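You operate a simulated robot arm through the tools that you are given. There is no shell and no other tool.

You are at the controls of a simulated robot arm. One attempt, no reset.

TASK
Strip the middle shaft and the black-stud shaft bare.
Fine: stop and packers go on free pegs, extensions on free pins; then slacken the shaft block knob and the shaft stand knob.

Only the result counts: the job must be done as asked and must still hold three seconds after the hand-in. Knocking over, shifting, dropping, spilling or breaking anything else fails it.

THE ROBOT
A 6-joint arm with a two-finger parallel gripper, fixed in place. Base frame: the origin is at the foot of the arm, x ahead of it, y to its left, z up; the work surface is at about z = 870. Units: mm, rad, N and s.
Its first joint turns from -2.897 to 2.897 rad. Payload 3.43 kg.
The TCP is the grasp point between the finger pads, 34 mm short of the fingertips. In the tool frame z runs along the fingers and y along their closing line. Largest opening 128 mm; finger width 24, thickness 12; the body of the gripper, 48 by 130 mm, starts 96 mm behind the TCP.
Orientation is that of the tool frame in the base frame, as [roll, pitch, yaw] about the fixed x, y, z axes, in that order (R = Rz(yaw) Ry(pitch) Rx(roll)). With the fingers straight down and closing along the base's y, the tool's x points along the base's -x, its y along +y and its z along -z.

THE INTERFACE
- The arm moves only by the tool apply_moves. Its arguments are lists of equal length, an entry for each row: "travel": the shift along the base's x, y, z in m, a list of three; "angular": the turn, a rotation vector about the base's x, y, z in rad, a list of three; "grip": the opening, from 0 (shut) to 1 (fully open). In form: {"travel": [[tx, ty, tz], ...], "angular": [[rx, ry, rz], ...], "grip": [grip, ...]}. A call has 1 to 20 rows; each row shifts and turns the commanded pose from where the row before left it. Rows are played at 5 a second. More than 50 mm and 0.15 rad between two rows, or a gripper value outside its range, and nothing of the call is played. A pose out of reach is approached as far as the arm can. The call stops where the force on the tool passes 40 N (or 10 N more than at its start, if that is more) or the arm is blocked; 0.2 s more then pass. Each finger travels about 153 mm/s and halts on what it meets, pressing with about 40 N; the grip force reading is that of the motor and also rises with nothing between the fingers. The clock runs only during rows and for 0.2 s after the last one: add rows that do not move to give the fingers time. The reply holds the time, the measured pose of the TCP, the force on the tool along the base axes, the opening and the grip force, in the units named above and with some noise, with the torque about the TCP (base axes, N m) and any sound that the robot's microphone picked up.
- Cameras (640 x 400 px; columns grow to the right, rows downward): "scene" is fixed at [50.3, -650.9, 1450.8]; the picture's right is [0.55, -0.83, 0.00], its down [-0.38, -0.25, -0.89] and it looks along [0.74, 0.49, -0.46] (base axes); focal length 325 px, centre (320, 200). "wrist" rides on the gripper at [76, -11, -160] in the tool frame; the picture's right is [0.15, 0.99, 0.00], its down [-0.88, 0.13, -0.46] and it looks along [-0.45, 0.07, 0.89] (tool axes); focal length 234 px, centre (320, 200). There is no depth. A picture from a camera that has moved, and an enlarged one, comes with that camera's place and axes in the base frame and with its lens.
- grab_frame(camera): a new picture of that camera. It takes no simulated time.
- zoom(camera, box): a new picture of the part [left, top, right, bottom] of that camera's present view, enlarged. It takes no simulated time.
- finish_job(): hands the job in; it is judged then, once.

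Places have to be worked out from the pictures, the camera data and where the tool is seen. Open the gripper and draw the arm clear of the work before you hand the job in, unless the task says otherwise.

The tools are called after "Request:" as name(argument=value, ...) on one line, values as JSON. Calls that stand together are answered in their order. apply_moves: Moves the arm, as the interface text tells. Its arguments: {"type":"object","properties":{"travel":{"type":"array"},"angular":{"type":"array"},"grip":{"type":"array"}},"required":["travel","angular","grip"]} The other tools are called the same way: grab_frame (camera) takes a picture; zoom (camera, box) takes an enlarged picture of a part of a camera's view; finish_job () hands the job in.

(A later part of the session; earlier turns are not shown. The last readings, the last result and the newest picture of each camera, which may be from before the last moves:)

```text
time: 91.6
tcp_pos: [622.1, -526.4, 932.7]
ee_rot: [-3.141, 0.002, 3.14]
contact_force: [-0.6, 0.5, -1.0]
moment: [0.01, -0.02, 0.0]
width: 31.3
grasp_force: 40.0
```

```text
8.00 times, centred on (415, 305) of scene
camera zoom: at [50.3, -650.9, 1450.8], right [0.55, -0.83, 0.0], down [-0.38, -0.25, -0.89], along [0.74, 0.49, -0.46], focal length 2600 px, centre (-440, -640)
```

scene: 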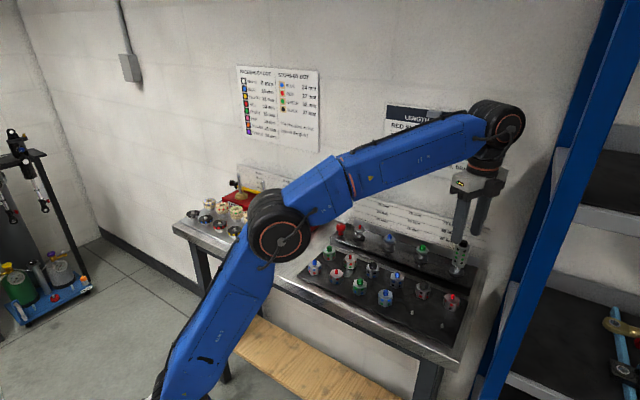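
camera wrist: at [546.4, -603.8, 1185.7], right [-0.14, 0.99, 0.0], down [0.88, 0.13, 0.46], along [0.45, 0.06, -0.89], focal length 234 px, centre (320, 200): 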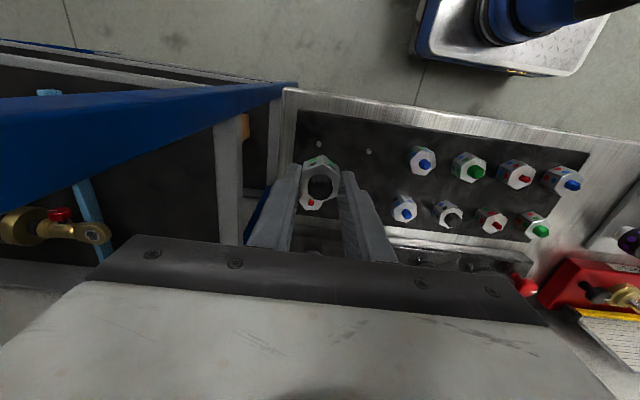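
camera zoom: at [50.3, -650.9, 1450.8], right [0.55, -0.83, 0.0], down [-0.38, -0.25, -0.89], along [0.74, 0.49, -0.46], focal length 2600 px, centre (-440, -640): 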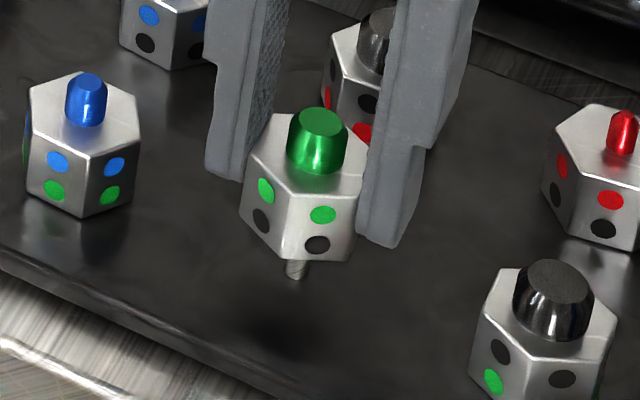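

The extension is aligned above the pin, as with the first one. I lower slowly to the tray.

Request:
apply_moves(travel=[[0, 0, -0.006], [0, 0, -0.005], [0, 0, -0.004], [0, 0, -0.003], [0, 0, -0.002], [0, 0, 0]], angular=[[0, 0, 0], [0, 0, 0], [0, 0, 0], [0, 0, 0], [0, 0, 0], [0, 0, 0]], grip=[0.12, 0.12, 0.12, 0.12, 0.12, 0.12])

Request:
zoom(camera="scene", box=[390, 280, 440, 330])

```text
time: 93.0
tcp_pos: [622.4, -527.3, 912.7]
ee_rot: [-3.141, 0.002, 3.14]
contact_force: [-0.7, -0.8, -0.4]
moment: [0.02, 0.03, 0.04]
width: 31.4
grasp_force: 40.0
```

```text
8.00 times, centred on (415, 305) of scene
camera zoom: at [50.3, -650.9, 1450.8], right [0.55, -0.83, 0.0], down [-0.38, -0.25, -0.89], along [0.74, 0.49, -0.46], focal length 2600 px, centre (-440, -640)
```

zoom: 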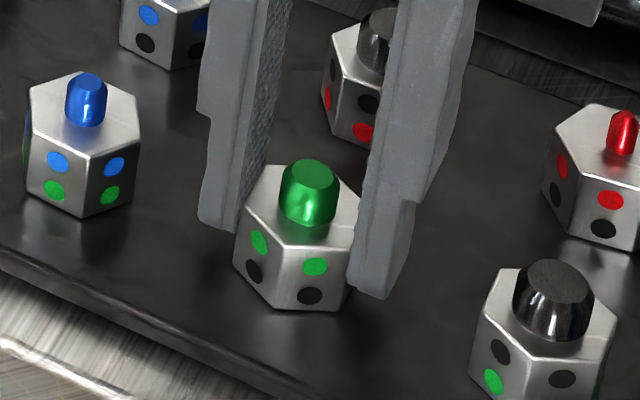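

There is no contact yet, so I lower in 0.7 mm steps until I feel the tray.

Request:
apply_moves(travel=[[0, 0, -0.0007], [0, 0, -0.0007], [0, 0, 0]], angular=[[0, 0, 0], [0, 0, 0], [0, 0, 0]], grip=[0.12, 0.12, 0.12])

```text
time: 93.8
tcp_pos: [622.1, -526.9, 912.6]
ee_rot: [-3.139, 0.001, 3.139]
contact_force: [4.1, -2.1, 17.2]
moment: [0.11, 0.04, -0.01]
width: 31.4
grasp_force: 40.8
```

The tray contact is 17 N. I relax 0.6 mm, release, and lift off.

Request:
apply_moves(travel=[[0, 0, 0.0006], [0, 0, 0], [0, 0, 0], [0, 0, 0], [0, 0, 0.015], [0, 0, 0.03], [0, 0, 0.04], [0, 0, 0.035]], angular=[[0, 0, 0], [0, 0, 0], [0, 0, 0], [0, 0, 0], [0, 0, 0], [0, 0, 0], [0, 0, 0], [0, 0, 0]], grip=[0.12, 0.28, 0.33, 0.33, 0.33, 0.33, 0.33, 0.4])

Request:
zoom(camera="scene", box=[380, 260, 470, 340])

Request:
grab_frame(camera="wrist")

```text
time: 95.6
tcp_pos: [623.8, -525.7, 1032.2]
ee_rot: [3.14, 0.002, 3.139]
contact_force: [-0.3, 0.2, 0.2]
moment: [0.02, 0.01, 0.0]
width: 51.2
grasp_force: 0.1
```

```text
5.00 times, centred on (425, 300) of scene
camera zoom: at [50.3, -650.9, 1450.8], right [0.55, -0.83, 0.0], down [-0.38, -0.25, -0.89], along [0.74, 0.49, -0.46], focal length 1625 px, centre (-205, -300)
```

zoom: 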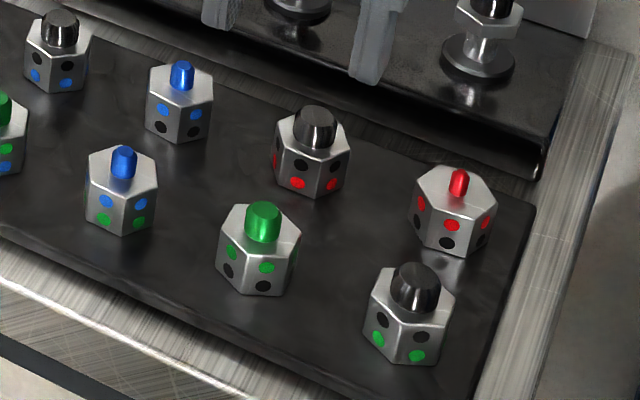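

```text
taken
camera wrist: at [547.9, -536.0, 1192.7], right [-0.15, 0.99, 0.0], down [0.88, 0.13, 0.46], along [0.45, 0.07, -0.89], focal length 234 px, centre (320, 200)
```

wrist: 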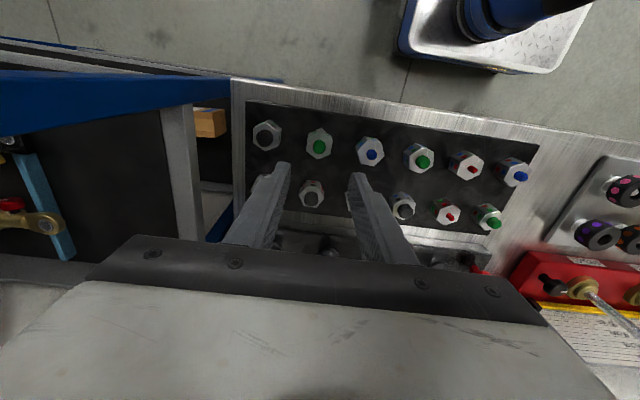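

Both extensions are seated on their pins and both shafts are bare. Now for the knobs: I estimate red (stand) at (792, −236) and black (block) at (793, −110), with tops near z 920. I move above the red knob for a close look.

Request:
apply_moves(travel=[[0.021, 0.0362, 0], [0.021, 0.0362, 0], [0.021, 0.0362, 0], [0.021, 0.0362, 0], [0.021, 0.0362, 0], [0.021, 0.0362, 0], [0.021, 0.0362, 0], [0.021, 0.0363, 0], [0, 0, 0]], angular=[[0, 0, 0], [0, 0, 0], [0, 0, 0], [0, 0, 0], [0, 0, 0], [0, 0, 0], [0, 0, 0], [0, 0, 0], [0, 0, 0]], grip=[0.4, 0.4, 0.4, 0.4, 0.4, 0.4, 0.4, 0.4, 0.4])

Request:
grab_frame(camera="wrist")

Request:
zoom(camera="wrist", box=[260, 100, 380, 180])

Request:
zoom(camera="scene", box=[300, 190, 380, 250])

```text
time: 97.6
tcp_pos: [789.6, -235.4, 1030.0]
ee_rot: [3.141, 0.002, 3.141]
contact_force: [-0.2, 0.2, 0.9]
moment: [0.01, -0.02, -0.02]
width: 51.3
grasp_force: 0.0
```

```text
taken
camera wrist: at [715.0, -246.3, 1190.6], right [-0.15, 0.99, 0.0], down [0.88, 0.13, 0.46], along [0.45, 0.07, -0.89], focal length 234 px, centre (320, 200)
```

wrist: 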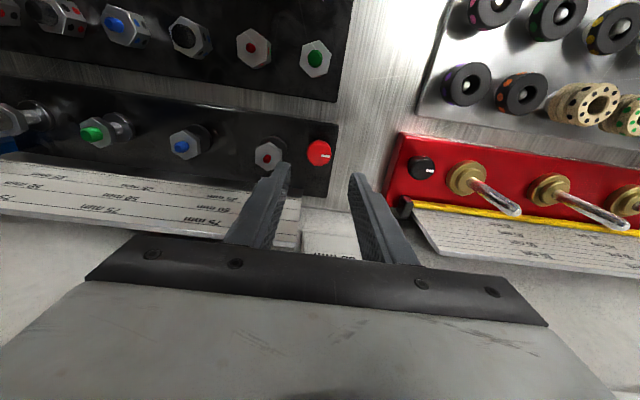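

```text
5.00 times, centred on (320, 140) of wrist
camera zoom: at [715.0, -246.3, 1190.6], right [-0.15, 0.99, 0.0], down [0.88, 0.13, 0.46], along [0.45, 0.07, -0.89], focal length 1171 px, centre (320, 500)
```

zoom: 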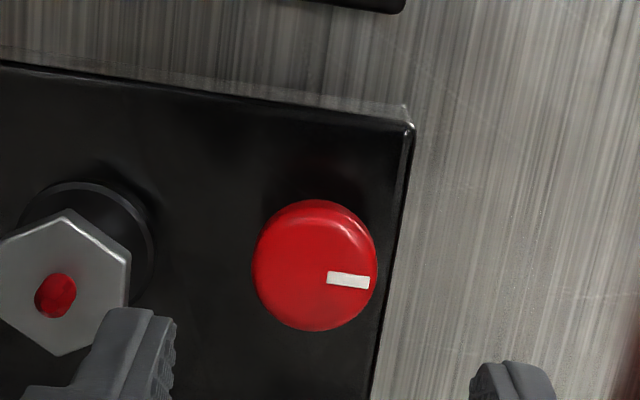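

```text
6.67 times, centred on (340, 220) of scene
camera zoom: at [50.3, -650.9, 1450.8], right [0.55, -0.83, 0.0], down [-0.38, -0.25, -0.89], along [0.74, 0.49, -0.46], focal length 2167 px, centre (187, 67)
```

zoom: 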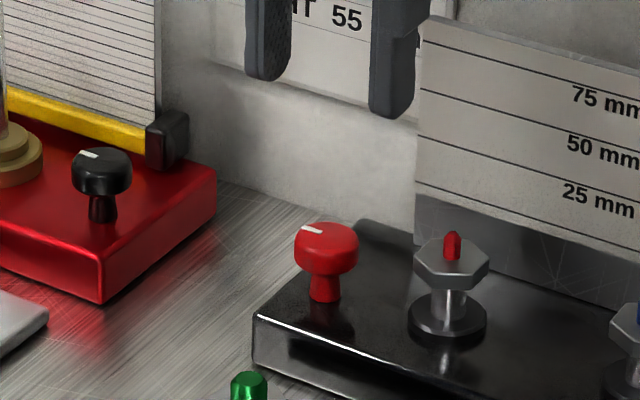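

The red knob's top centre is at about (791.2, −236.2, 924.5), with diameter ≈28 mm and the pointer toward +y. I turn the gripper −90° so it closes along x, clear of the red shaft flange, centre over the knob with a moderate opening, and check.

Request:
apply_moves(travel=[[0.0009, -0.0008, 0], [0, 0, 0], [0, 0, 0], [0, 0, 0], [0, 0, 0], [0, 0, 0], [0, 0, 0], [0, 0, 0], [0, 0, 0], [0, 0, 0], [0, 0, 0], [0, 0, 0], [0, 0, -0.02], [0, 0, -0.02], [0, 0, 0]], angular=[[0, 0, 0], [0, 0, -0.1428], [0, 0, -0.1428], [0, 0, -0.1428], [0, 0, -0.1428], [0, 0, -0.1428], [0, 0, -0.1428], [0, 0, -0.1428], [0, 0, -0.1428], [0, 0, -0.1428], [0, 0, -0.1428], [0, 0, -0.1428], [0, 0, 0], [0, 0, 0], [0, 0, 0]], grip=[0.4, 0.4, 0.4, 0.35, 0.35, 0.35, 0.35, 0.35, 0.35, 0.35, 0.35, 0.35, 0.35, 0.35, 0.35])

Request:
zoom(camera="wrist", box=[240, 100, 400, 200])

Request:
zoom(camera="scene", box=[310, 190, 370, 250])

```text
time: 100.8
tcp_pos: [789.5, -235.6, 993.5]
ee_rot: [-3.141, 0.002, 1.568]
contact_force: [-0.3, -0.1, 0.6]
moment: [-0.02, 0.03, 0.01]
width: 44.7
grasp_force: 0.0
```

```text
4.00 times, centred on (320, 150) of wrist
camera zoom: at [779.3, -160.2, 1153.3], right [0.99, 0.15, 0.0], down [0.13, -0.88, 0.46], along [0.07, -0.45, -0.89], focal length 937 px, centre (320, 400)
```

zoom: 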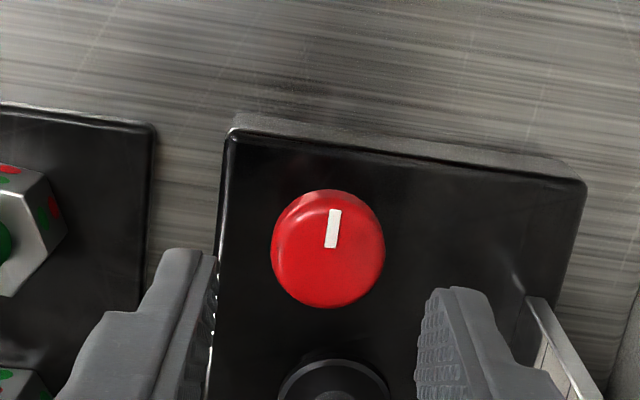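

```text
6.67 times, centred on (340, 220) of scene
camera zoom: at [50.3, -650.9, 1450.8], right [0.55, -0.83, 0.0], down [-0.38, -0.25, -0.89], along [0.74, 0.49, -0.46], focal length 2167 px, centre (187, 67)
```

zoom: 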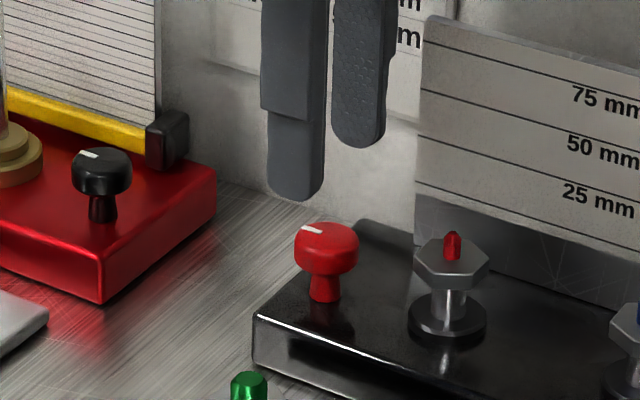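

In both views the knob centre is about (+1.7, 0) mm from the tool axis. I shift by that and lower so the fingertips are at z≈908, around the knob head.

Request:
apply_moves(travel=[[0.0016, 0, 0], [0, 0, -0.02], [0, 0, -0.02], [0, 0, -0.011], [0, 0, 0]], angular=[[0, 0, 0], [0, 0, 0], [0, 0, 0], [0, 0, 0], [0, 0, 0]], grip=[0.35, 0.35, 0.35, 0.35, 0.35])

Request:
zoom(camera="wrist", box=[240, 120, 400, 220])

Request:
zoom(camera="scene", box=[320, 205, 360, 245])

```text
time: 102.0
tcp_pos: [791.6, -238.0, 941.3]
ee_rot: [-3.141, 0.002, 1.569]
contact_force: [0.1, 0.0, 0.2]
moment: [0.0, 0.0, 0.01]
width: 45.0
grasp_force: 0.0
```

```text
4.00 times, centred on (320, 170) of wrist
camera zoom: at [781.6, -161.1, 1101.9], right [0.99, 0.15, 0.0], down [0.13, -0.88, 0.46], along [0.07, -0.45, -0.89], focal length 937 px, centre (320, 320)
```

zoom: 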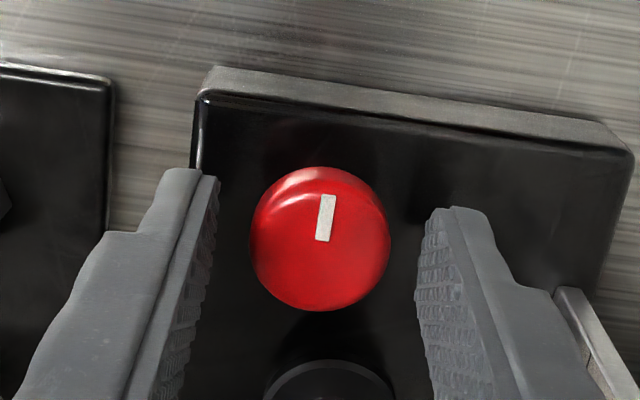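

```text
10.00 times, centred on (340, 225) of scene
camera zoom: at [50.3, -650.9, 1450.8], right [0.55, -0.83, 0.0], down [-0.38, -0.25, -0.89], along [0.74, 0.49, -0.46], focal length 3250 px, centre (120, -50)
```

zoom: 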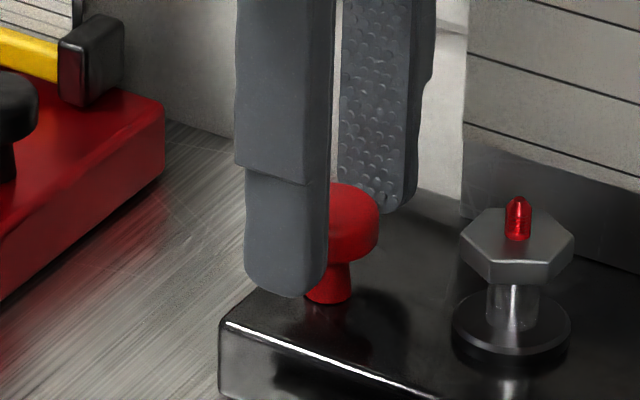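

Centred on the knob. I close gently and see the forces.

Request:
apply_moves(travel=[[0, 0, 0], [0, 0, 0], [0, 0, 0], [0, 0, 0]], angular=[[0, 0, 0], [0, 0, 0], [0, 0, 0], [0, 0, 0]], grip=[0.25, 0.15, 0.1, 0.1])

Request:
zoom(camera="wrist", box=[240, 120, 400, 220])

```text
time: 103.0
tcp_pos: [791.3, -238.2, 941.8]
ee_rot: [-3.141, 0.001, 1.572]
contact_force: [-3.8, -0.4, -1.8]
moment: [-0.02, 0.19, 0.04]
width: 28.8
grasp_force: 45.4
```

```text
4.00 times, centred on (320, 170) of wrist
camera zoom: at [781.5, -161.1, 1102.0], right [0.99, 0.15, 0.0], down [0.13, -0.88, 0.46], along [0.07, -0.45, -0.89], focal length 937 px, centre (320, 320)
```

zoom: 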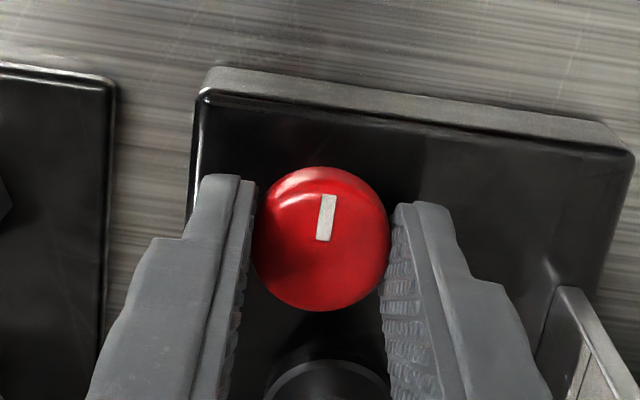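

Gripped at 28.8 mm with only a small side force. I turn counter-clockwise 0.3 rad and read the torque.

Request:
apply_moves(travel=[[0, 0, 0], [0, 0, 0], [0, 0, 0], [0, 0, 0]], angular=[[0, 0, 0.1], [0, 0, 0.1], [0, 0, 0.1], [0, 0, 0]], grip=[0.1, 0.1, 0.1, 0.1])

Request:
zoom(camera="wrist", box=[240, 120, 400, 220])

```text
time: 104.0
tcp_pos: [793.0, -236.9, 941.2]
ee_rot: [-3.141, -0.001, 1.869]
contact_force: [2.2, 7.6, -2.7]
moment: [0.25, -0.07, -0.01]
width: 28.9
grasp_force: 44.9
```

```text
4.00 times, centred on (320, 170) of wrist
camera zoom: at [759.6, -167.9, 1102.2], right [0.9, 0.43, 0.0], down [0.39, -0.8, 0.46], along [0.2, -0.41, -0.89], focal length 937 px, centre (320, 320)
```

zoom: 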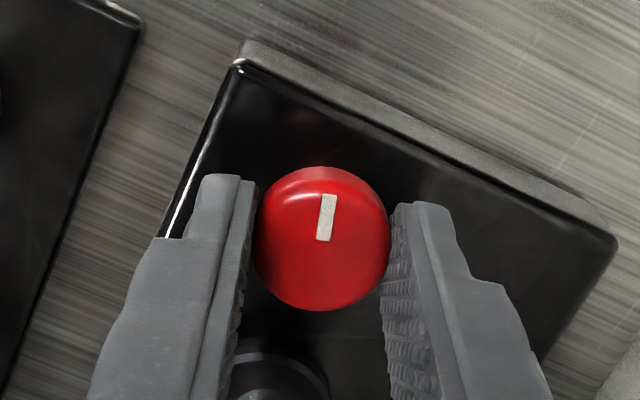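

The knob turns with the gripper. The side force suggests the axis is about (−1.4, +1.4) mm from the TCP, so I release, shift onto the axis, re-grip, and continue.

Request:
apply_moves(travel=[[0, 0, 0], [0, 0, 0], [-0.0014, 0.0014, 0], [0, 0, 0], [0, 0, 0], [0, 0, 0], [0, 0, 0]], angular=[[0, 0, 0], [0, 0, 0], [0, 0, 0], [0, 0, 0], [0, 0, 0], [0, 0, 0], [0, 0, 0]], grip=[0.28, 0.28, 0.28, 0.28, 0.15, 0.1, 0.1])

Request:
apply_moves(travel=[[0, 0, 0], [0, 0, 0], [0, 0, 0], [0, 0, 0]], angular=[[0, 0, 0.1], [0, 0, 0.1], [0, 0, 0.1], [0, 0, 0]], grip=[0.1, 0.1, 0.1, 0.1])

```text
time: 105.6
tcp_pos: [791.5, -236.1, 941.9]
ee_rot: [-3.141, 0.002, 1.871]
contact_force: [13.9, 1.7, 3.9]
moment: [0.03, -0.46, -0.04]
width: 28.7
grasp_force: 45.4
```

```text
time: 106.6
tcp_pos: [791.8, -237.6, 941.5]
ee_rot: [-3.141, 0.002, 2.17]
contact_force: [29.8, -1.6, 7.1]
moment: [-0.13, -1.0, 0.03]
width: 28.5
grasp_force: 45.0
```

Releasing and shifting produced a side load of +30 N in x, so the x shift was wrong. I move +1.4 mm in x to unload, without turning.

Request:
apply_moves(travel=[[0.0007, 0, 0], [0.0006, 0, 0], [0, 0, 0]], angular=[[0, 0, 0], [0, 0, 0], [0, 0, 0]], grip=[0.1, 0.1, 0.1])

```text
time: 107.4
tcp_pos: [791.7, -236.6, 942.0]
ee_rot: [-3.139, 0.002, 2.168]
contact_force: [16.1, -5.9, 9.2]
moment: [-0.25, -0.49, 0.02]
width: 28.8
grasp_force: 45.3
```

I relax the grip and re-close here, since the TCP should now be close to the true axis, and read the residual.

Request:
apply_moves(travel=[[0, 0, 0], [0, 0, 0], [0, 0, 0], [0, 0, 0], [0, 0, 0], [0, 0, 0]], angular=[[0, 0, 0], [0, 0, 0], [0, 0, 0], [0, 0, 0], [0, 0, 0], [0, 0, 0]], grip=[0.28, 0.28, 0.28, 0.15, 0.1, 0.1])

Request:
zoom(camera="wrist", box=[240, 120, 400, 220])

Request:
zoom(camera="scene", box=[320, 205, 360, 245])

```text
time: 108.8
tcp_pos: [791.9, -235.8, 940.3]
ee_rot: [-3.14, 0.0, 2.169]
contact_force: [-9.8, 1.2, -2.9]
moment: [0.05, 0.32, -0.04]
width: 28.6
grasp_force: 45.3
```

```text
4.00 times, centred on (320, 170) of wrist
camera zoom: at [740.1, -179.4, 1102.4], right [0.73, 0.68, 0.0], down [0.6, -0.65, 0.46], along [0.31, -0.34, -0.89], focal length 937 px, centre (320, 320)
```

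zoom: 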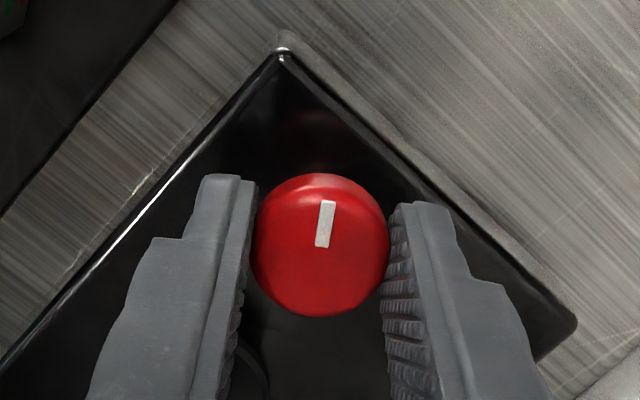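

```text
10.00 times, centred on (340, 225) of scene
camera zoom: at [50.3, -650.9, 1450.8], right [0.55, -0.83, 0.0], down [-0.38, -0.25, -0.89], along [0.74, 0.49, -0.46], focal length 3250 px, centre (120, -50)
```

zoom: 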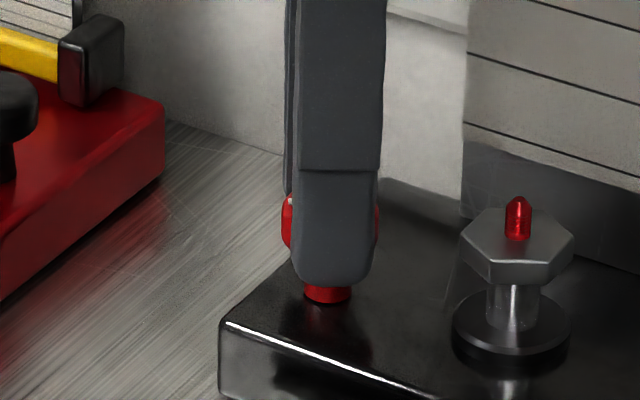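

The residual is about −10 N in x. I null it with a −0.7 mm move and then turn 0.3 rad more, watching the force.

Request:
apply_moves(travel=[[-0.0007, 0.0001, 0], [0, 0, 0]], angular=[[0, 0, 0], [0, 0, 0]], grip=[0.1, 0.1])

Request:
apply_moves(travel=[[0, 0, 0], [0, 0, 0], [0, 0, 0]], angular=[[0, 0, 0.1], [0, 0, 0.1], [0, 0, 0]], grip=[0.1, 0.1, 0.1])

```text
time: 109.4
tcp_pos: [792.0, -236.4, 941.0]
ee_rot: [3.142, 0.0, 2.17]
contact_force: [-6.1, -0.1, -2.6]
moment: [0.02, 0.18, 0.04]
width: 28.7
grasp_force: 45.0
```

```text
time: 110.2
tcp_pos: [790.6, -236.7, 942.6]
ee_rot: [3.141, 0.002, 2.372]
contact_force: [-0.8, -6.4, -2.3]
moment: [-0.31, -0.09, 0.01]
width: 28.5
grasp_force: 45.0
```

The forces are small (−6 N in y). I nudge −0.4 mm in y and continue turning 0.4 rad.

Request:
apply_moves(travel=[[0, -0.0004, 0], [0, 0, 0], [0, 0, 0], [0, 0, 0], [0, 0, 0]], angular=[[0, 0, 0.1], [0, 0, 0.1], [0, 0, 0.1], [0, 0, 0.1], [0, 0, 0]], grip=[0.1, 0.1, 0.1, 0.1, 0.1])

Request:
zoom(camera="wrist", box=[240, 120, 400, 220])

```text
time: 111.4
tcp_pos: [791.3, -236.3, 941.3]
ee_rot: [3.141, 0.002, 2.772]
contact_force: [-2.6, -0.6, 3.7]
moment: [-0.02, 0.02, 0.01]
width: 29.0
grasp_force: 45.2
```

```text
4.00 times, centred on (320, 170) of wrist
camera zoom: at [716.7, -219.1, 1102.2], right [0.22, 0.98, 0.0], down [0.87, -0.2, 0.46], along [0.45, -0.1, -0.89], focal length 937 px, centre (320, 320)
```

zoom: 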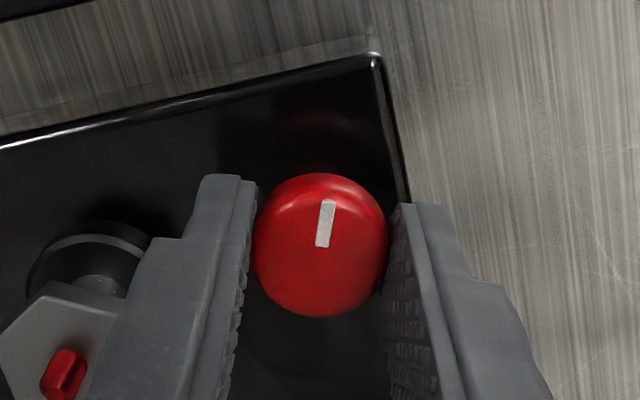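

Forces are small, the pointer has turned about 1.2 rad, and the finger clears the red shaft flange. I continue another 0.4 rad.

Request:
apply_moves(travel=[[-0.0002, 0, 0], [0, 0, 0], [0, 0, 0], [0, 0, 0], [0, 0, 0]], angular=[[0, 0, 0.1], [0, 0, 0.1], [0, 0, 0.1], [0, 0, 0.1], [0, 0, 0]], grip=[0.1, 0.1, 0.1, 0.1, 0.1])

```text
time: 112.6
tcp_pos: [791.1, -237.2, 941.6]
ee_rot: [-3.141, 0.001, -3.112]
contact_force: [-5.1, 4.0, 2.4]
moment: [0.13, 0.3, -0.04]
width: 28.9
grasp_force: 45.1
```

I've turned 1.6 rad with no resistance. I null the small side force and continue another 0.5 rad to be clearly slack.

Request:
apply_moves(travel=[[-0.0003, 0.0003, 0], [0, 0, 0], [0, 0, 0], [0, 0, 0], [0, 0, 0], [0, 0, 0]], angular=[[0, 0, 0.1], [0, 0, 0.1], [0, 0, 0.1], [0, 0, 0.1], [0, 0, 0.1], [0, 0, 0]], grip=[0.1, 0.1, 0.1, 0.1, 0.1, 0.1])

Request:
zoom(camera="wrist", box=[240, 120, 400, 220])

```text
time: 114.0
tcp_pos: [790.6, -238.4, 941.2]
ee_rot: [-3.139, 0.001, -2.612]
contact_force: [12.0, -14.2, 14.7]
moment: [-0.49, -0.44, -0.06]
width: 28.5
grasp_force: 45.0
```

```text
4.00 times, centred on (320, 170) of wrist
camera zoom: at [731.5, -284.7, 1102.2], right [-0.63, 0.78, 0.0], down [0.69, 0.56, 0.46], along [0.36, 0.28, -0.89], focal length 937 px, centre (320, 320)
```

zoom: 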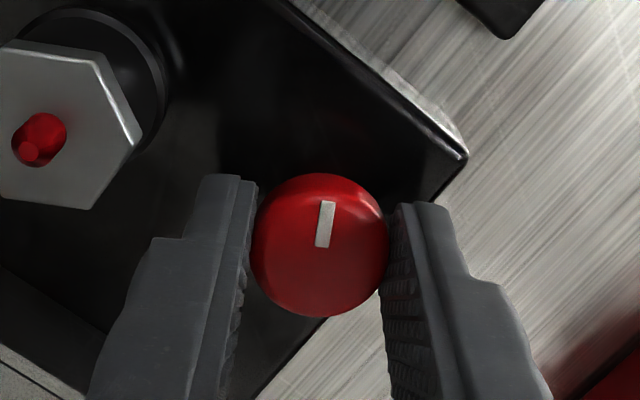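

I've turned 2.1 rad, and some side and upward load has built up. I relax by opening and look at the knob.

Request:
apply_moves(travel=[[0, 0, 0], [0, 0, 0], [0, 0, 0]], angular=[[0, 0, 0], [0, 0, 0], [0, 0, 0]], grip=[0.28, 0.28, 0.28])

Request:
zoom(camera="wrist", box=[240, 120, 400, 220])

Request:
zoom(camera="scene", box=[320, 205, 360, 245])

```text
time: 114.8
tcp_pos: [790.3, -235.8, 940.3]
ee_rot: [-3.141, 0.002, -2.612]
contact_force: [-0.1, -0.1, 0.3]
moment: [-0.02, -0.01, 0.01]
width: 36.0
grasp_force: 0.0
```

```text
4.00 times, centred on (320, 170) of wrist
camera zoom: at [731.3, -283.9, 1101.7], right [-0.63, 0.78, 0.0], down [0.69, 0.56, 0.46], along [0.36, 0.29, -0.89], focal length 937 px, centre (320, 320)
```

zoom: 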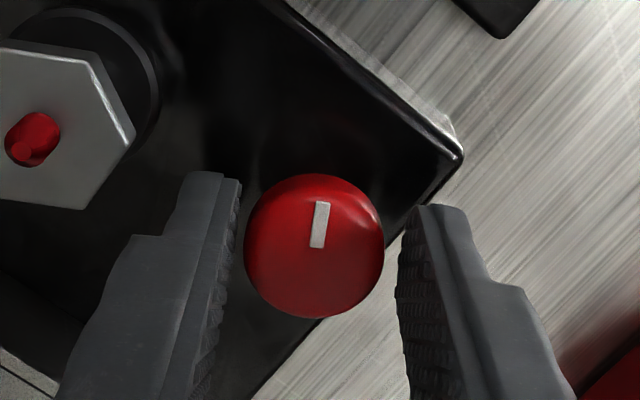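

```text
10.00 times, centred on (340, 225) of scene
camera zoom: at [50.3, -650.9, 1450.8], right [0.55, -0.83, 0.0], down [-0.38, -0.25, -0.89], along [0.74, 0.49, -0.46], focal length 3250 px, centre (120, -50)
```

zoom: 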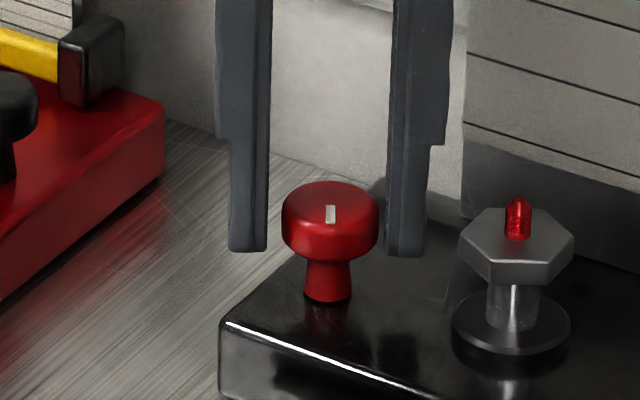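

The pointer has turned about 120° counter-clockwise and stays there. To be clearly slack I re-centre by (+0.8, −1.0) mm, re-grip and turn about 1 rad more.

Request:
apply_moves(travel=[[0.0008, -0.001, 0], [0, 0, 0], [0, 0, 0], [0, 0, 0], [0, 0, 0], [0, 0, 0], [0, 0, 0], [0, 0, 0], [0, 0, 0]], angular=[[0, 0, 0], [0, 0, 0], [0, 0, 0], [0, 0, 0], [0, 0, 0.1], [0, 0, 0.1], [0, 0, 0.1], [0, 0, 0.1], [0, 0, 0]], grip=[0.28, 0.15, 0.1, 0.1, 0.1, 0.1, 0.1, 0.1, 0.1])

```text
time: 116.8
tcp_pos: [791.5, -238.5, 941.8]
ee_rot: [3.14, 0.002, -2.211]
contact_force: [-9.5, -2.5, -4.1]
moment: [-0.17, 0.38, 0.01]
width: 28.7
grasp_force: 44.7
```

Forces are moderate and there is no torque resistance. I null slightly and turn another 0.5 rad.

Request:
apply_moves(travel=[[-0.0006, -0.0001, 0], [0, 0, 0], [0, 0, 0], [0, 0, 0], [0, 0, 0], [0, 0, 0]], angular=[[0, 0, 0.1], [0, 0, 0.1], [0, 0, 0.1], [0, 0, 0.1], [0, 0, 0.1], [0, 0, 0]], grip=[0.1, 0.1, 0.1, 0.1, 0.1, 0.1])

Request:
zoom(camera="wrist", box=[240, 120, 400, 220])

```text
time: 118.2
tcp_pos: [792.0, -236.4, 942.0]
ee_rot: [3.141, 0.002, -1.712]
contact_force: [8.0, -0.2, -1.2]
moment: [0.03, -0.23, 0.01]
width: 28.8
grasp_force: 44.8
```

```text
4.00 times, centred on (320, 170) of wrist
camera zoom: at [792.7, -314.0, 1101.9], right [-1.0, -0.01, 0.0], down [-0.01, 0.89, 0.46], along [0.0, 0.46, -0.89], focal length 937 px, centre (320, 320)
```

zoom: 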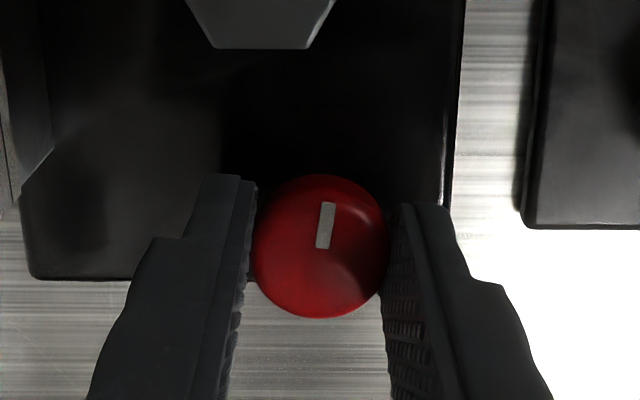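

The red knob has turned about 3.0 rad (half a turn) counter-clockwise with no stop. I release it, lift straight up, and look at both knobs.

Request:
apply_moves(travel=[[0, 0, 0], [0, 0, 0], [0, 0, 0], [0, 0, 0.02], [0, 0, 0.03], [0, 0, 0.04], [0, 0, 0]], angular=[[0, 0, 0], [0, 0, 0], [0, 0, 0], [0, 0, 0], [0, 0, 0], [0, 0, 0], [0, 0, 0]], grip=[0.28, 0.28, 0.28, 0.28, 0.28, 0.28, 0.28])

Request:
zoom(camera="scene", box=[290, 190, 370, 250])

```text
time: 119.8
tcp_pos: [791.8, -237.4, 1032.2]
ee_rot: [-3.141, 0.001, -1.712]
contact_force: [-0.7, -0.8, 0.3]
moment: [-0.01, -0.01, 0.0]
width: 35.7
grasp_force: 0.1
```

```text
6.67 times, centred on (330, 220) of scene
camera zoom: at [50.3, -650.9, 1450.8], right [0.55, -0.83, 0.0], down [-0.38, -0.25, -0.89], along [0.74, 0.49, -0.46], focal length 2167 px, centre (253, 67)
```

zoom: 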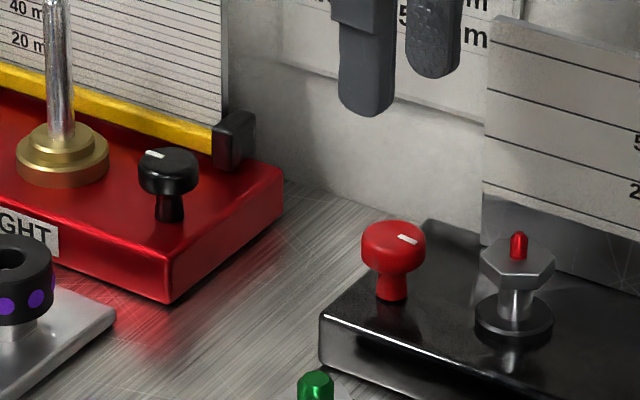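

The red knob's pointer is now reversed, a half-turn counter-clockwise. I move over the black knob (≈793, −109) while unwinding the wrist to the original yaw.

Request:
apply_moves(travel=[[0.0001, 0.0128, 0], [0.0001, 0.0128, 0], [0.0001, 0.0128, 0], [0.0001, 0.0128, 0], [0.0001, 0.0128, 0], [0.0001, 0.0128, 0], [0.0001, 0.0128, 0], [0.0001, 0.0128, 0], [0.0001, 0.0128, 0], [0.0001, 0.0128, 0], [0, 0, 0]], angular=[[0, 0, -0.143], [0, 0, -0.143], [0, 0, -0.143], [0, 0, -0.143], [0, 0, -0.143], [0, 0, -0.143], [0, 0, -0.143], [0, 0, -0.143], [0, 0, -0.143], [0, 0, -0.143], [0, 0, 0]], grip=[0.3, 0.3, 0.3, 0.3, 0.3, 0.3, 0.3, 0.33, 0.33, 0.33, 0.33])

Request:
grab_frame(camera="wrist")

Request:
zoom(camera="wrist", box=[240, 90, 400, 190])

Request:
zoom(camera="scene", box=[290, 180, 350, 230])

```text
time: 122.2
tcp_pos: [791.3, -109.9, 1031.6]
ee_rot: [-3.141, 0.0, 3.139]
contact_force: [0.2, -0.4, 0.0]
moment: [0.04, 0.0, 0.0]
width: 42.0
grasp_force: 0.1
```

```text
taken
camera wrist: at [716.2, -119.8, 1192.0], right [-0.14, 0.99, 0.0], down [0.88, 0.13, 0.46], along [0.45, 0.07, -0.89], focal length 234 px, centre (320, 200)
```

wrist: 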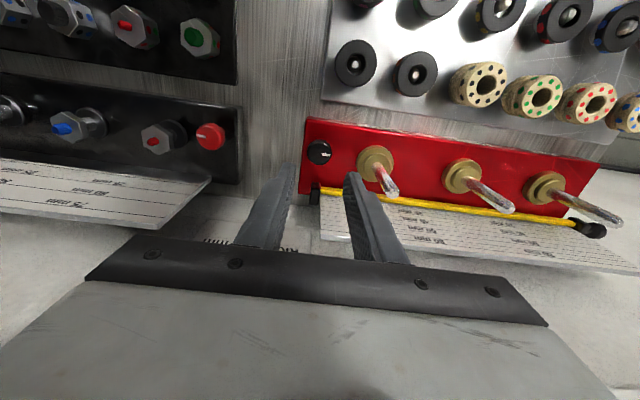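

```text
4.00 times, centred on (320, 140) of wrist
camera zoom: at [716.2, -119.8, 1192.0], right [-0.14, 0.99, 0.0], down [0.88, 0.13, 0.46], along [0.45, 0.07, -0.89], focal length 937 px, centre (320, 440)
```

zoom: 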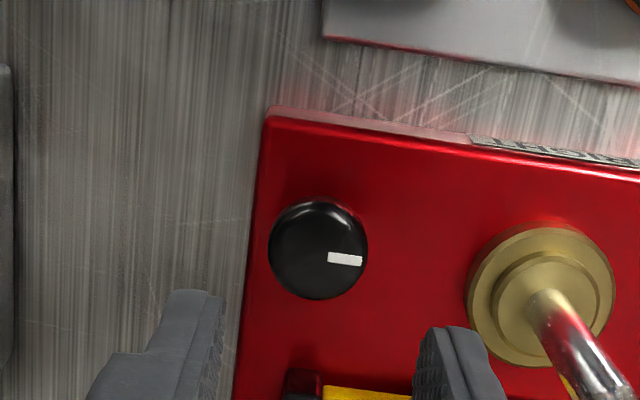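

```text
8.00 times, centred on (320, 205) of scene
camera zoom: at [50.3, -650.9, 1450.8], right [0.55, -0.83, 0.0], down [-0.38, -0.25, -0.89], along [0.74, 0.49, -0.46], focal length 2600 px, centre (320, 160)
```

zoom: 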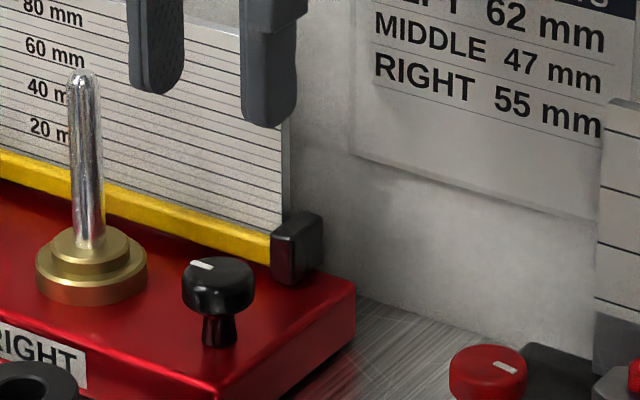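

The black knob's top centre is at about (792.6, −109.4, 923), with its pointer toward +y. I centre and lower with the fingers closing along y, fingertips to z≈908.

Request:
apply_moves(travel=[[0.0009, -0.0003, -0.02], [0, 0, -0.03], [0, 0, -0.025], [0, 0, -0.015], [0, 0, 0]], angular=[[0, 0, 0], [0, 0, 0], [0, 0, 0], [0, 0, 0], [0, 0, 0]], grip=[0.33, 0.33, 0.33, 0.33, 0.33])

Request:
zoom(camera="wrist", box=[240, 120, 400, 220])

Request:
zoom(camera="scene", box=[295, 180, 335, 220])

```text
time: 123.4
tcp_pos: [792.4, -110.4, 940.4]
ee_rot: [-3.141, 0.002, 3.141]
contact_force: [-0.6, -1.0, -0.4]
moment: [-0.01, -0.03, -0.01]
width: 42.3
grasp_force: 0.1
```

```text
4.00 times, centred on (320, 170) of wrist
camera zoom: at [718.0, -121.2, 1101.7], right [-0.15, 0.99, 0.0], down [0.88, 0.13, 0.46], along [0.45, 0.07, -0.89], focal length 937 px, centre (320, 320)
```

zoom: 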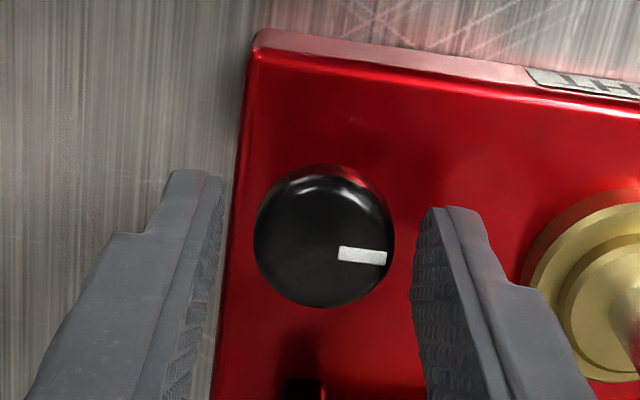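

```text
10.00 times, centred on (315, 200) of scene
camera zoom: at [50.3, -650.9, 1450.8], right [0.55, -0.83, 0.0], down [-0.38, -0.25, -0.89], along [0.74, 0.49, -0.46], focal length 3250 px, centre (370, 200)
```

zoom: 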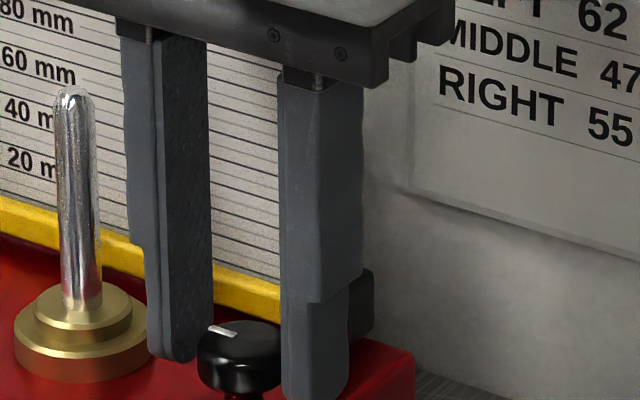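

The knob is centred across the fingers. I trim −0.6 mm in x, close, and check the force.

Request:
apply_moves(travel=[[-0.0006, 0, 0], [0, 0, 0], [0, 0, 0], [0, 0, 0]], angular=[[0, 0, 0], [0, 0, 0], [0, 0, 0], [0, 0, 0]], grip=[0.28, 0.15, 0.1, 0.1])

```text
time: 124.4
tcp_pos: [793.3, -111.0, 941.5]
ee_rot: [-3.141, 0.002, -3.141]
contact_force: [1.1, 5.7, -0.5]
moment: [0.16, -0.12, -0.02]
width: 28.7
grasp_force: 44.8
```

Gripped at 28.7 mm with about 6 N of side force. I null it with +0.4 mm in y and turn counter-clockwise 0.3 rad.

Request:
apply_moves(travel=[[0.0001, 0.0004, 0], [0, 0, 0], [0, 0, 0], [0, 0, 0], [0, 0, 0]], angular=[[0, 0, 0], [0, 0, 0.1], [0, 0, 0.1], [0, 0, 0.1], [0, 0, 0]], grip=[0.1, 0.1, 0.1, 0.1, 0.1])

Request:
zoom(camera="wrist", box=[240, 120, 400, 220])

```text
time: 125.6
tcp_pos: [792.1, -110.0, 941.4]
ee_rot: [-3.142, 0.003, -2.841]
contact_force: [7.2, 1.1, 2.1]
moment: [0.03, -0.2, 0.0]
width: 28.8
grasp_force: 45.3
```

```text
4.00 times, centred on (320, 170) of wrist
camera zoom: at [724.0, -142.3, 1101.2], right [-0.43, 0.9, 0.0], down [0.8, 0.39, 0.46], along [0.41, 0.2, -0.89], focal length 937 px, centre (320, 320)
```

zoom: 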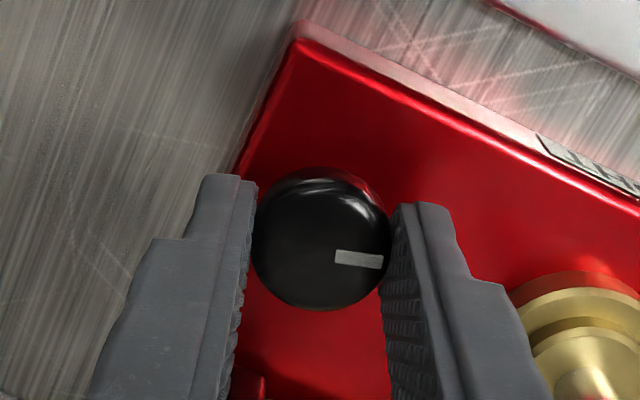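

The knob is turning with the gripper. I null +0.5 mm in x and continue 0.4 rad.

Request:
apply_moves(travel=[[0.0005, 0.0001, 0], [0, 0, 0], [0, 0, 0], [0, 0, 0], [0, 0, 0]], angular=[[0, 0, 0.1], [0, 0, 0.1], [0, 0, 0.1], [0, 0, 0.1], [0, 0, 0]], grip=[0.1, 0.1, 0.1, 0.1, 0.1])

```text
time: 126.8
tcp_pos: [793.5, -110.7, 940.9]
ee_rot: [-3.141, -0.001, -2.44]
contact_force: [-1.6, -4.5, -2.5]
moment: [-0.15, 0.16, 0.03]
width: 28.6
grasp_force: 45.1
```

Forces are small and the turn is 0.7 rad so far. I continue another 0.5 rad with a slight null.

Request:
apply_moves(travel=[[-0.0001, -0.0003, 0], [0, 0, 0], [0, 0, 0], [0, 0, 0], [0, 0, 0], [0, 0, 0]], angular=[[0, 0, 0.1], [0, 0, 0.1], [0, 0, 0.1], [0, 0, 0.1], [0, 0, 0.1], [0, 0, 0]], grip=[0.1, 0.1, 0.1, 0.1, 0.1, 0.1])

Request:
zoom(camera="wrist", box=[240, 120, 400, 220])

```text
time: 128.2
tcp_pos: [792.6, -109.0, 941.8]
ee_rot: [-3.141, 0.002, -1.942]
contact_force: [-7.4, 0.8, -8.1]
moment: [0.04, 0.21, 0.0]
width: 28.4
grasp_force: 44.6
```

```text
4.00 times, centred on (320, 170) of wrist
camera zoom: at [775.8, -183.5, 1102.0], right [-0.98, 0.22, 0.0], down [0.2, 0.87, 0.46], along [0.1, 0.45, -0.89], focal length 937 px, centre (320, 320)
```

zoom: 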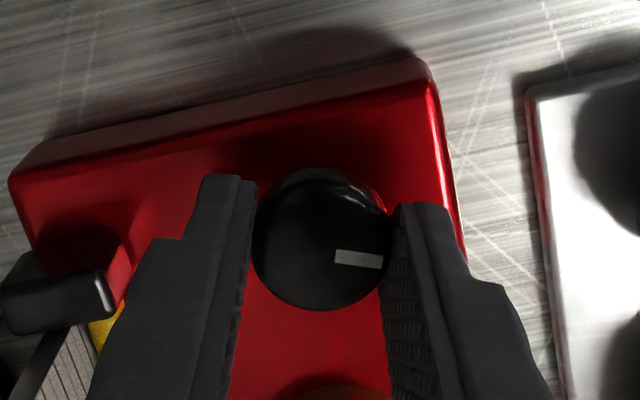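

The turn is 1.2 rad so far. The bar's end block stays more than 13 mm from the finger. I null −0.5 mm in x and continue 0.5 rad.

Request:
apply_moves(travel=[[-0.0005, 0.0001, 0], [0, 0, 0], [0, 0, 0], [0, 0, 0], [0, 0, 0], [0, 0, 0]], angular=[[0, 0, 0.1], [0, 0, 0.1], [0, 0, 0.1], [0, 0, 0.1], [0, 0, 0.1], [0, 0, 0]], grip=[0.1, 0.1, 0.1, 0.1, 0.1, 0.1])

```text
time: 129.6
tcp_pos: [791.3, -109.2, 941.6]
ee_rot: [-3.14, 0.001, -1.441]
contact_force: [-17.2, 11.5, -6.5]
moment: [0.5, 0.51, 0.02]
width: 28.6
grasp_force: 44.7
```

The side force grew to about 20 N, so I null it before continuing.

Request:
apply_moves(travel=[[-0.0007, 0.0005, 0], [0, 0, 0]], angular=[[0, 0, 0], [0, 0, 0]], grip=[0.1, 0.1])

Request:
apply_moves(travel=[[-0.0003, 0.0002, 0], [0, 0, 0], [0, 0, 0], [0, 0, 0], [0, 0, 0]], angular=[[0, 0, 0.1], [0, 0, 0.1], [0, 0, 0.1], [0, 0, 0.1], [0, 0, 0]], grip=[0.1, 0.1, 0.1, 0.1, 0.1])

```text
time: 130.2
tcp_pos: [792.9, -108.8, 942.5]
ee_rot: [-3.14, -0.001, -1.442]
contact_force: [-9.6, 7.4, -3.9]
moment: [0.22, 0.29, -0.04]
width: 28.8
grasp_force: 44.6
```

```text
time: 131.4
tcp_pos: [789.5, -109.9, 942.4]
ee_rot: [3.141, 0.0, -1.042]
contact_force: [-0.2, -6.0, -1.3]
moment: [-0.29, -0.07, -0.02]
width: 28.6
grasp_force: 45.5
```

2.1 rad is done. For extra margin I open slightly, swing the open fingers back around the round knob by −1.6 rad, and re-grip to turn about 1 rad more.

Request:
apply_moves(travel=[[0, 0, 0], [0, 0, 0], [0, -0.0003, 0], [0, 0, 0], [0, 0, 0], [0, 0, 0], [0, 0, 0], [0, 0, 0], [0, 0, 0], [0, 0, 0], [0, 0, 0], [0, 0, 0], [0, 0, 0], [0, 0, 0], [0, 0, 0]], angular=[[0, 0, 0], [0, 0, 0], [0, 0, 0], [0, 0, -0.1455], [0, 0, -0.1455], [0, 0, -0.1455], [0, 0, -0.1455], [0, 0, -0.1455], [0, 0, -0.1455], [0, 0, -0.1455], [0, 0, -0.1455], [0, 0, -0.1455], [0, 0, -0.1455], [0, 0, -0.1455], [0, 0, 0]], grip=[0.29, 0.29, 0.29, 0.29, 0.29, 0.29, 0.29, 0.29, 0.29, 0.29, 0.29, 0.29, 0.29, 0.29, 0.29])

Request:
zoom(camera="wrist", box=[240, 120, 400, 220])

Request:
zoom(camera="scene", box=[295, 180, 345, 230])

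```text
time: 134.6
tcp_pos: [791.6, -109.3, 942.2]
ee_rot: [3.141, 0.002, -2.643]
contact_force: [0.1, -0.6, -0.1]
moment: [0.0, 0.03, 0.03]
width: 36.9
grasp_force: 0.0
```

```text
4.00 times, centred on (320, 170) of wrist
camera zoom: at [730.5, -153.8, 1102.0], right [-0.6, 0.8, 0.0], down [0.71, 0.53, 0.46], along [0.37, 0.27, -0.89], focal length 937 px, centre (320, 320)
```

zoom: 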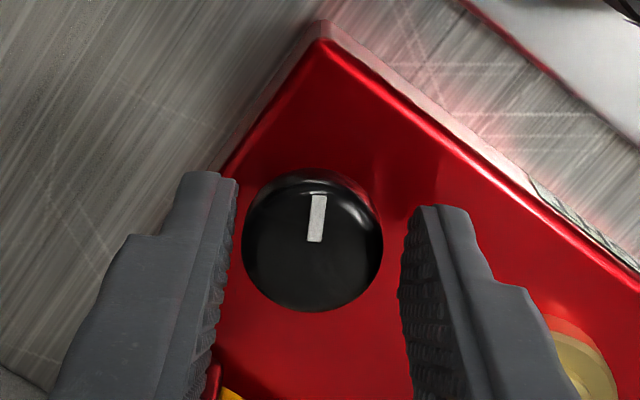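

```text
8.00 times, centred on (320, 205) of scene
camera zoom: at [50.3, -650.9, 1450.8], right [0.55, -0.83, 0.0], down [-0.38, -0.25, -0.89], along [0.74, 0.49, -0.46], focal length 2600 px, centre (320, 160)
```

zoom: 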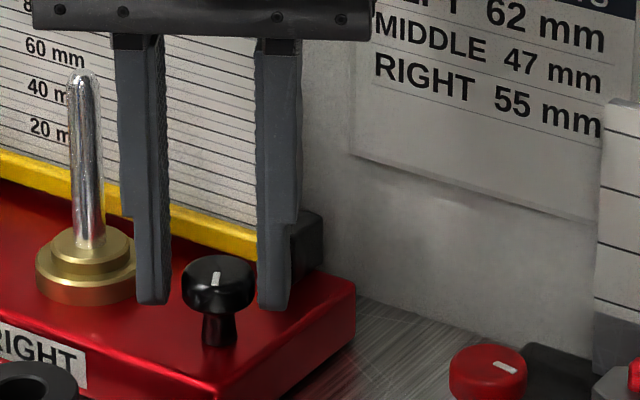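

The pointer has turned 120° and holds. I re-centre by (+0.7, −1.0) mm, re-grip, and turn 0.5 rad.

Request:
apply_moves(travel=[[0.0007, -0.001, 0], [0, 0, 0], [0, 0, 0], [0, 0, 0], [0, 0, 0], [0, 0, 0], [0, 0, 0], [0, 0, 0], [0, 0, 0], [0, 0, 0]], angular=[[0, 0, 0], [0, 0, 0], [0, 0, 0], [0, 0, 0], [0, 0, 0.1], [0, 0, 0.1], [0, 0, 0.1], [0, 0, 0.1], [0, 0, 0.1], [0, 0, 0]], grip=[0.29, 0.15, 0.1, 0.1, 0.1, 0.1, 0.1, 0.1, 0.1, 0.1])

```text
time: 136.8
tcp_pos: [792.2, -109.4, 941.5]
ee_rot: [-3.141, 0.001, -2.141]
contact_force: [-2.0, 8.9, -0.3]
moment: [0.32, 0.05, 0.04]
width: 28.8
grasp_force: 45.0
```

Forces are small. I null +0.5 mm in y and turn another 0.5 rad.

Request:
apply_moves(travel=[[-0.0001, 0.0005, 0], [0, 0, 0], [0, 0, 0], [0, 0, 0], [0, 0, 0], [0, 0, 0]], angular=[[0, 0, 0.1], [0, 0, 0.1], [0, 0, 0.1], [0, 0, 0.1], [0, 0, 0.1], [0, 0, 0]], grip=[0.1, 0.1, 0.1, 0.1, 0.1, 0.1])

```text
time: 138.2
tcp_pos: [792.5, -109.9, 941.6]
ee_rot: [-3.141, 0.001, -1.642]
contact_force: [-1.3, 6.0, 0.8]
moment: [0.16, 0.07, 0.0]
width: 28.7
grasp_force: 45.4
```

The black knob has now turned about 3.1 rad as well. I release it, lift straight up, and inspect.

Request:
apply_moves(travel=[[0, 0, 0], [0, 0, 0], [0, 0, 0], [0, 0, 0.02], [0, 0, 0.03], [0, 0, 0.04], [0, 0, 0.02], [0, 0, 0]], angular=[[0, 0, 0], [0, 0, 0], [0, 0, 0], [0, 0, 0], [0, 0, 0], [0, 0, 0], [0, 0, 0], [0, 0, 0]], grip=[0.29, 0.29, 0.29, 0.29, 0.29, 0.29, 0.29, 0.29])

Request:
zoom(camera="scene", box=[290, 180, 370, 250])

```text
time: 140.0
tcp_pos: [790.6, -109.3, 1052.0]
ee_rot: [3.141, 0.003, -1.644]
contact_force: [-0.5, 0.5, 0.5]
moment: [0.0, 0.01, 0.01]
width: 37.4
grasp_force: 0.1
```

```text
5.71 times, centred on (330, 215) of scene
camera zoom: at [50.3, -650.9, 1450.8], right [0.55, -0.83, 0.0], down [-0.38, -0.25, -0.89], along [0.74, 0.49, -0.46], focal length 1857 px, centre (263, 114)
```

zoom: 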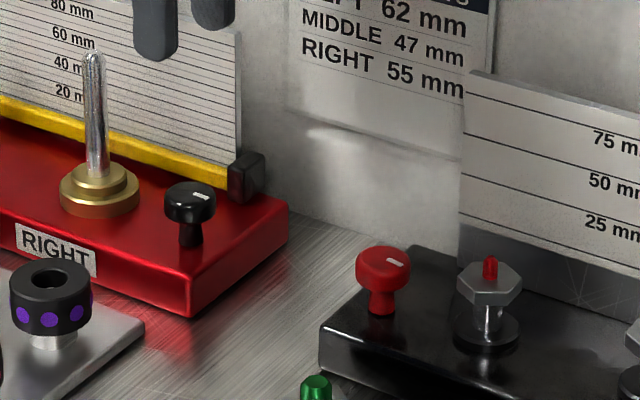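

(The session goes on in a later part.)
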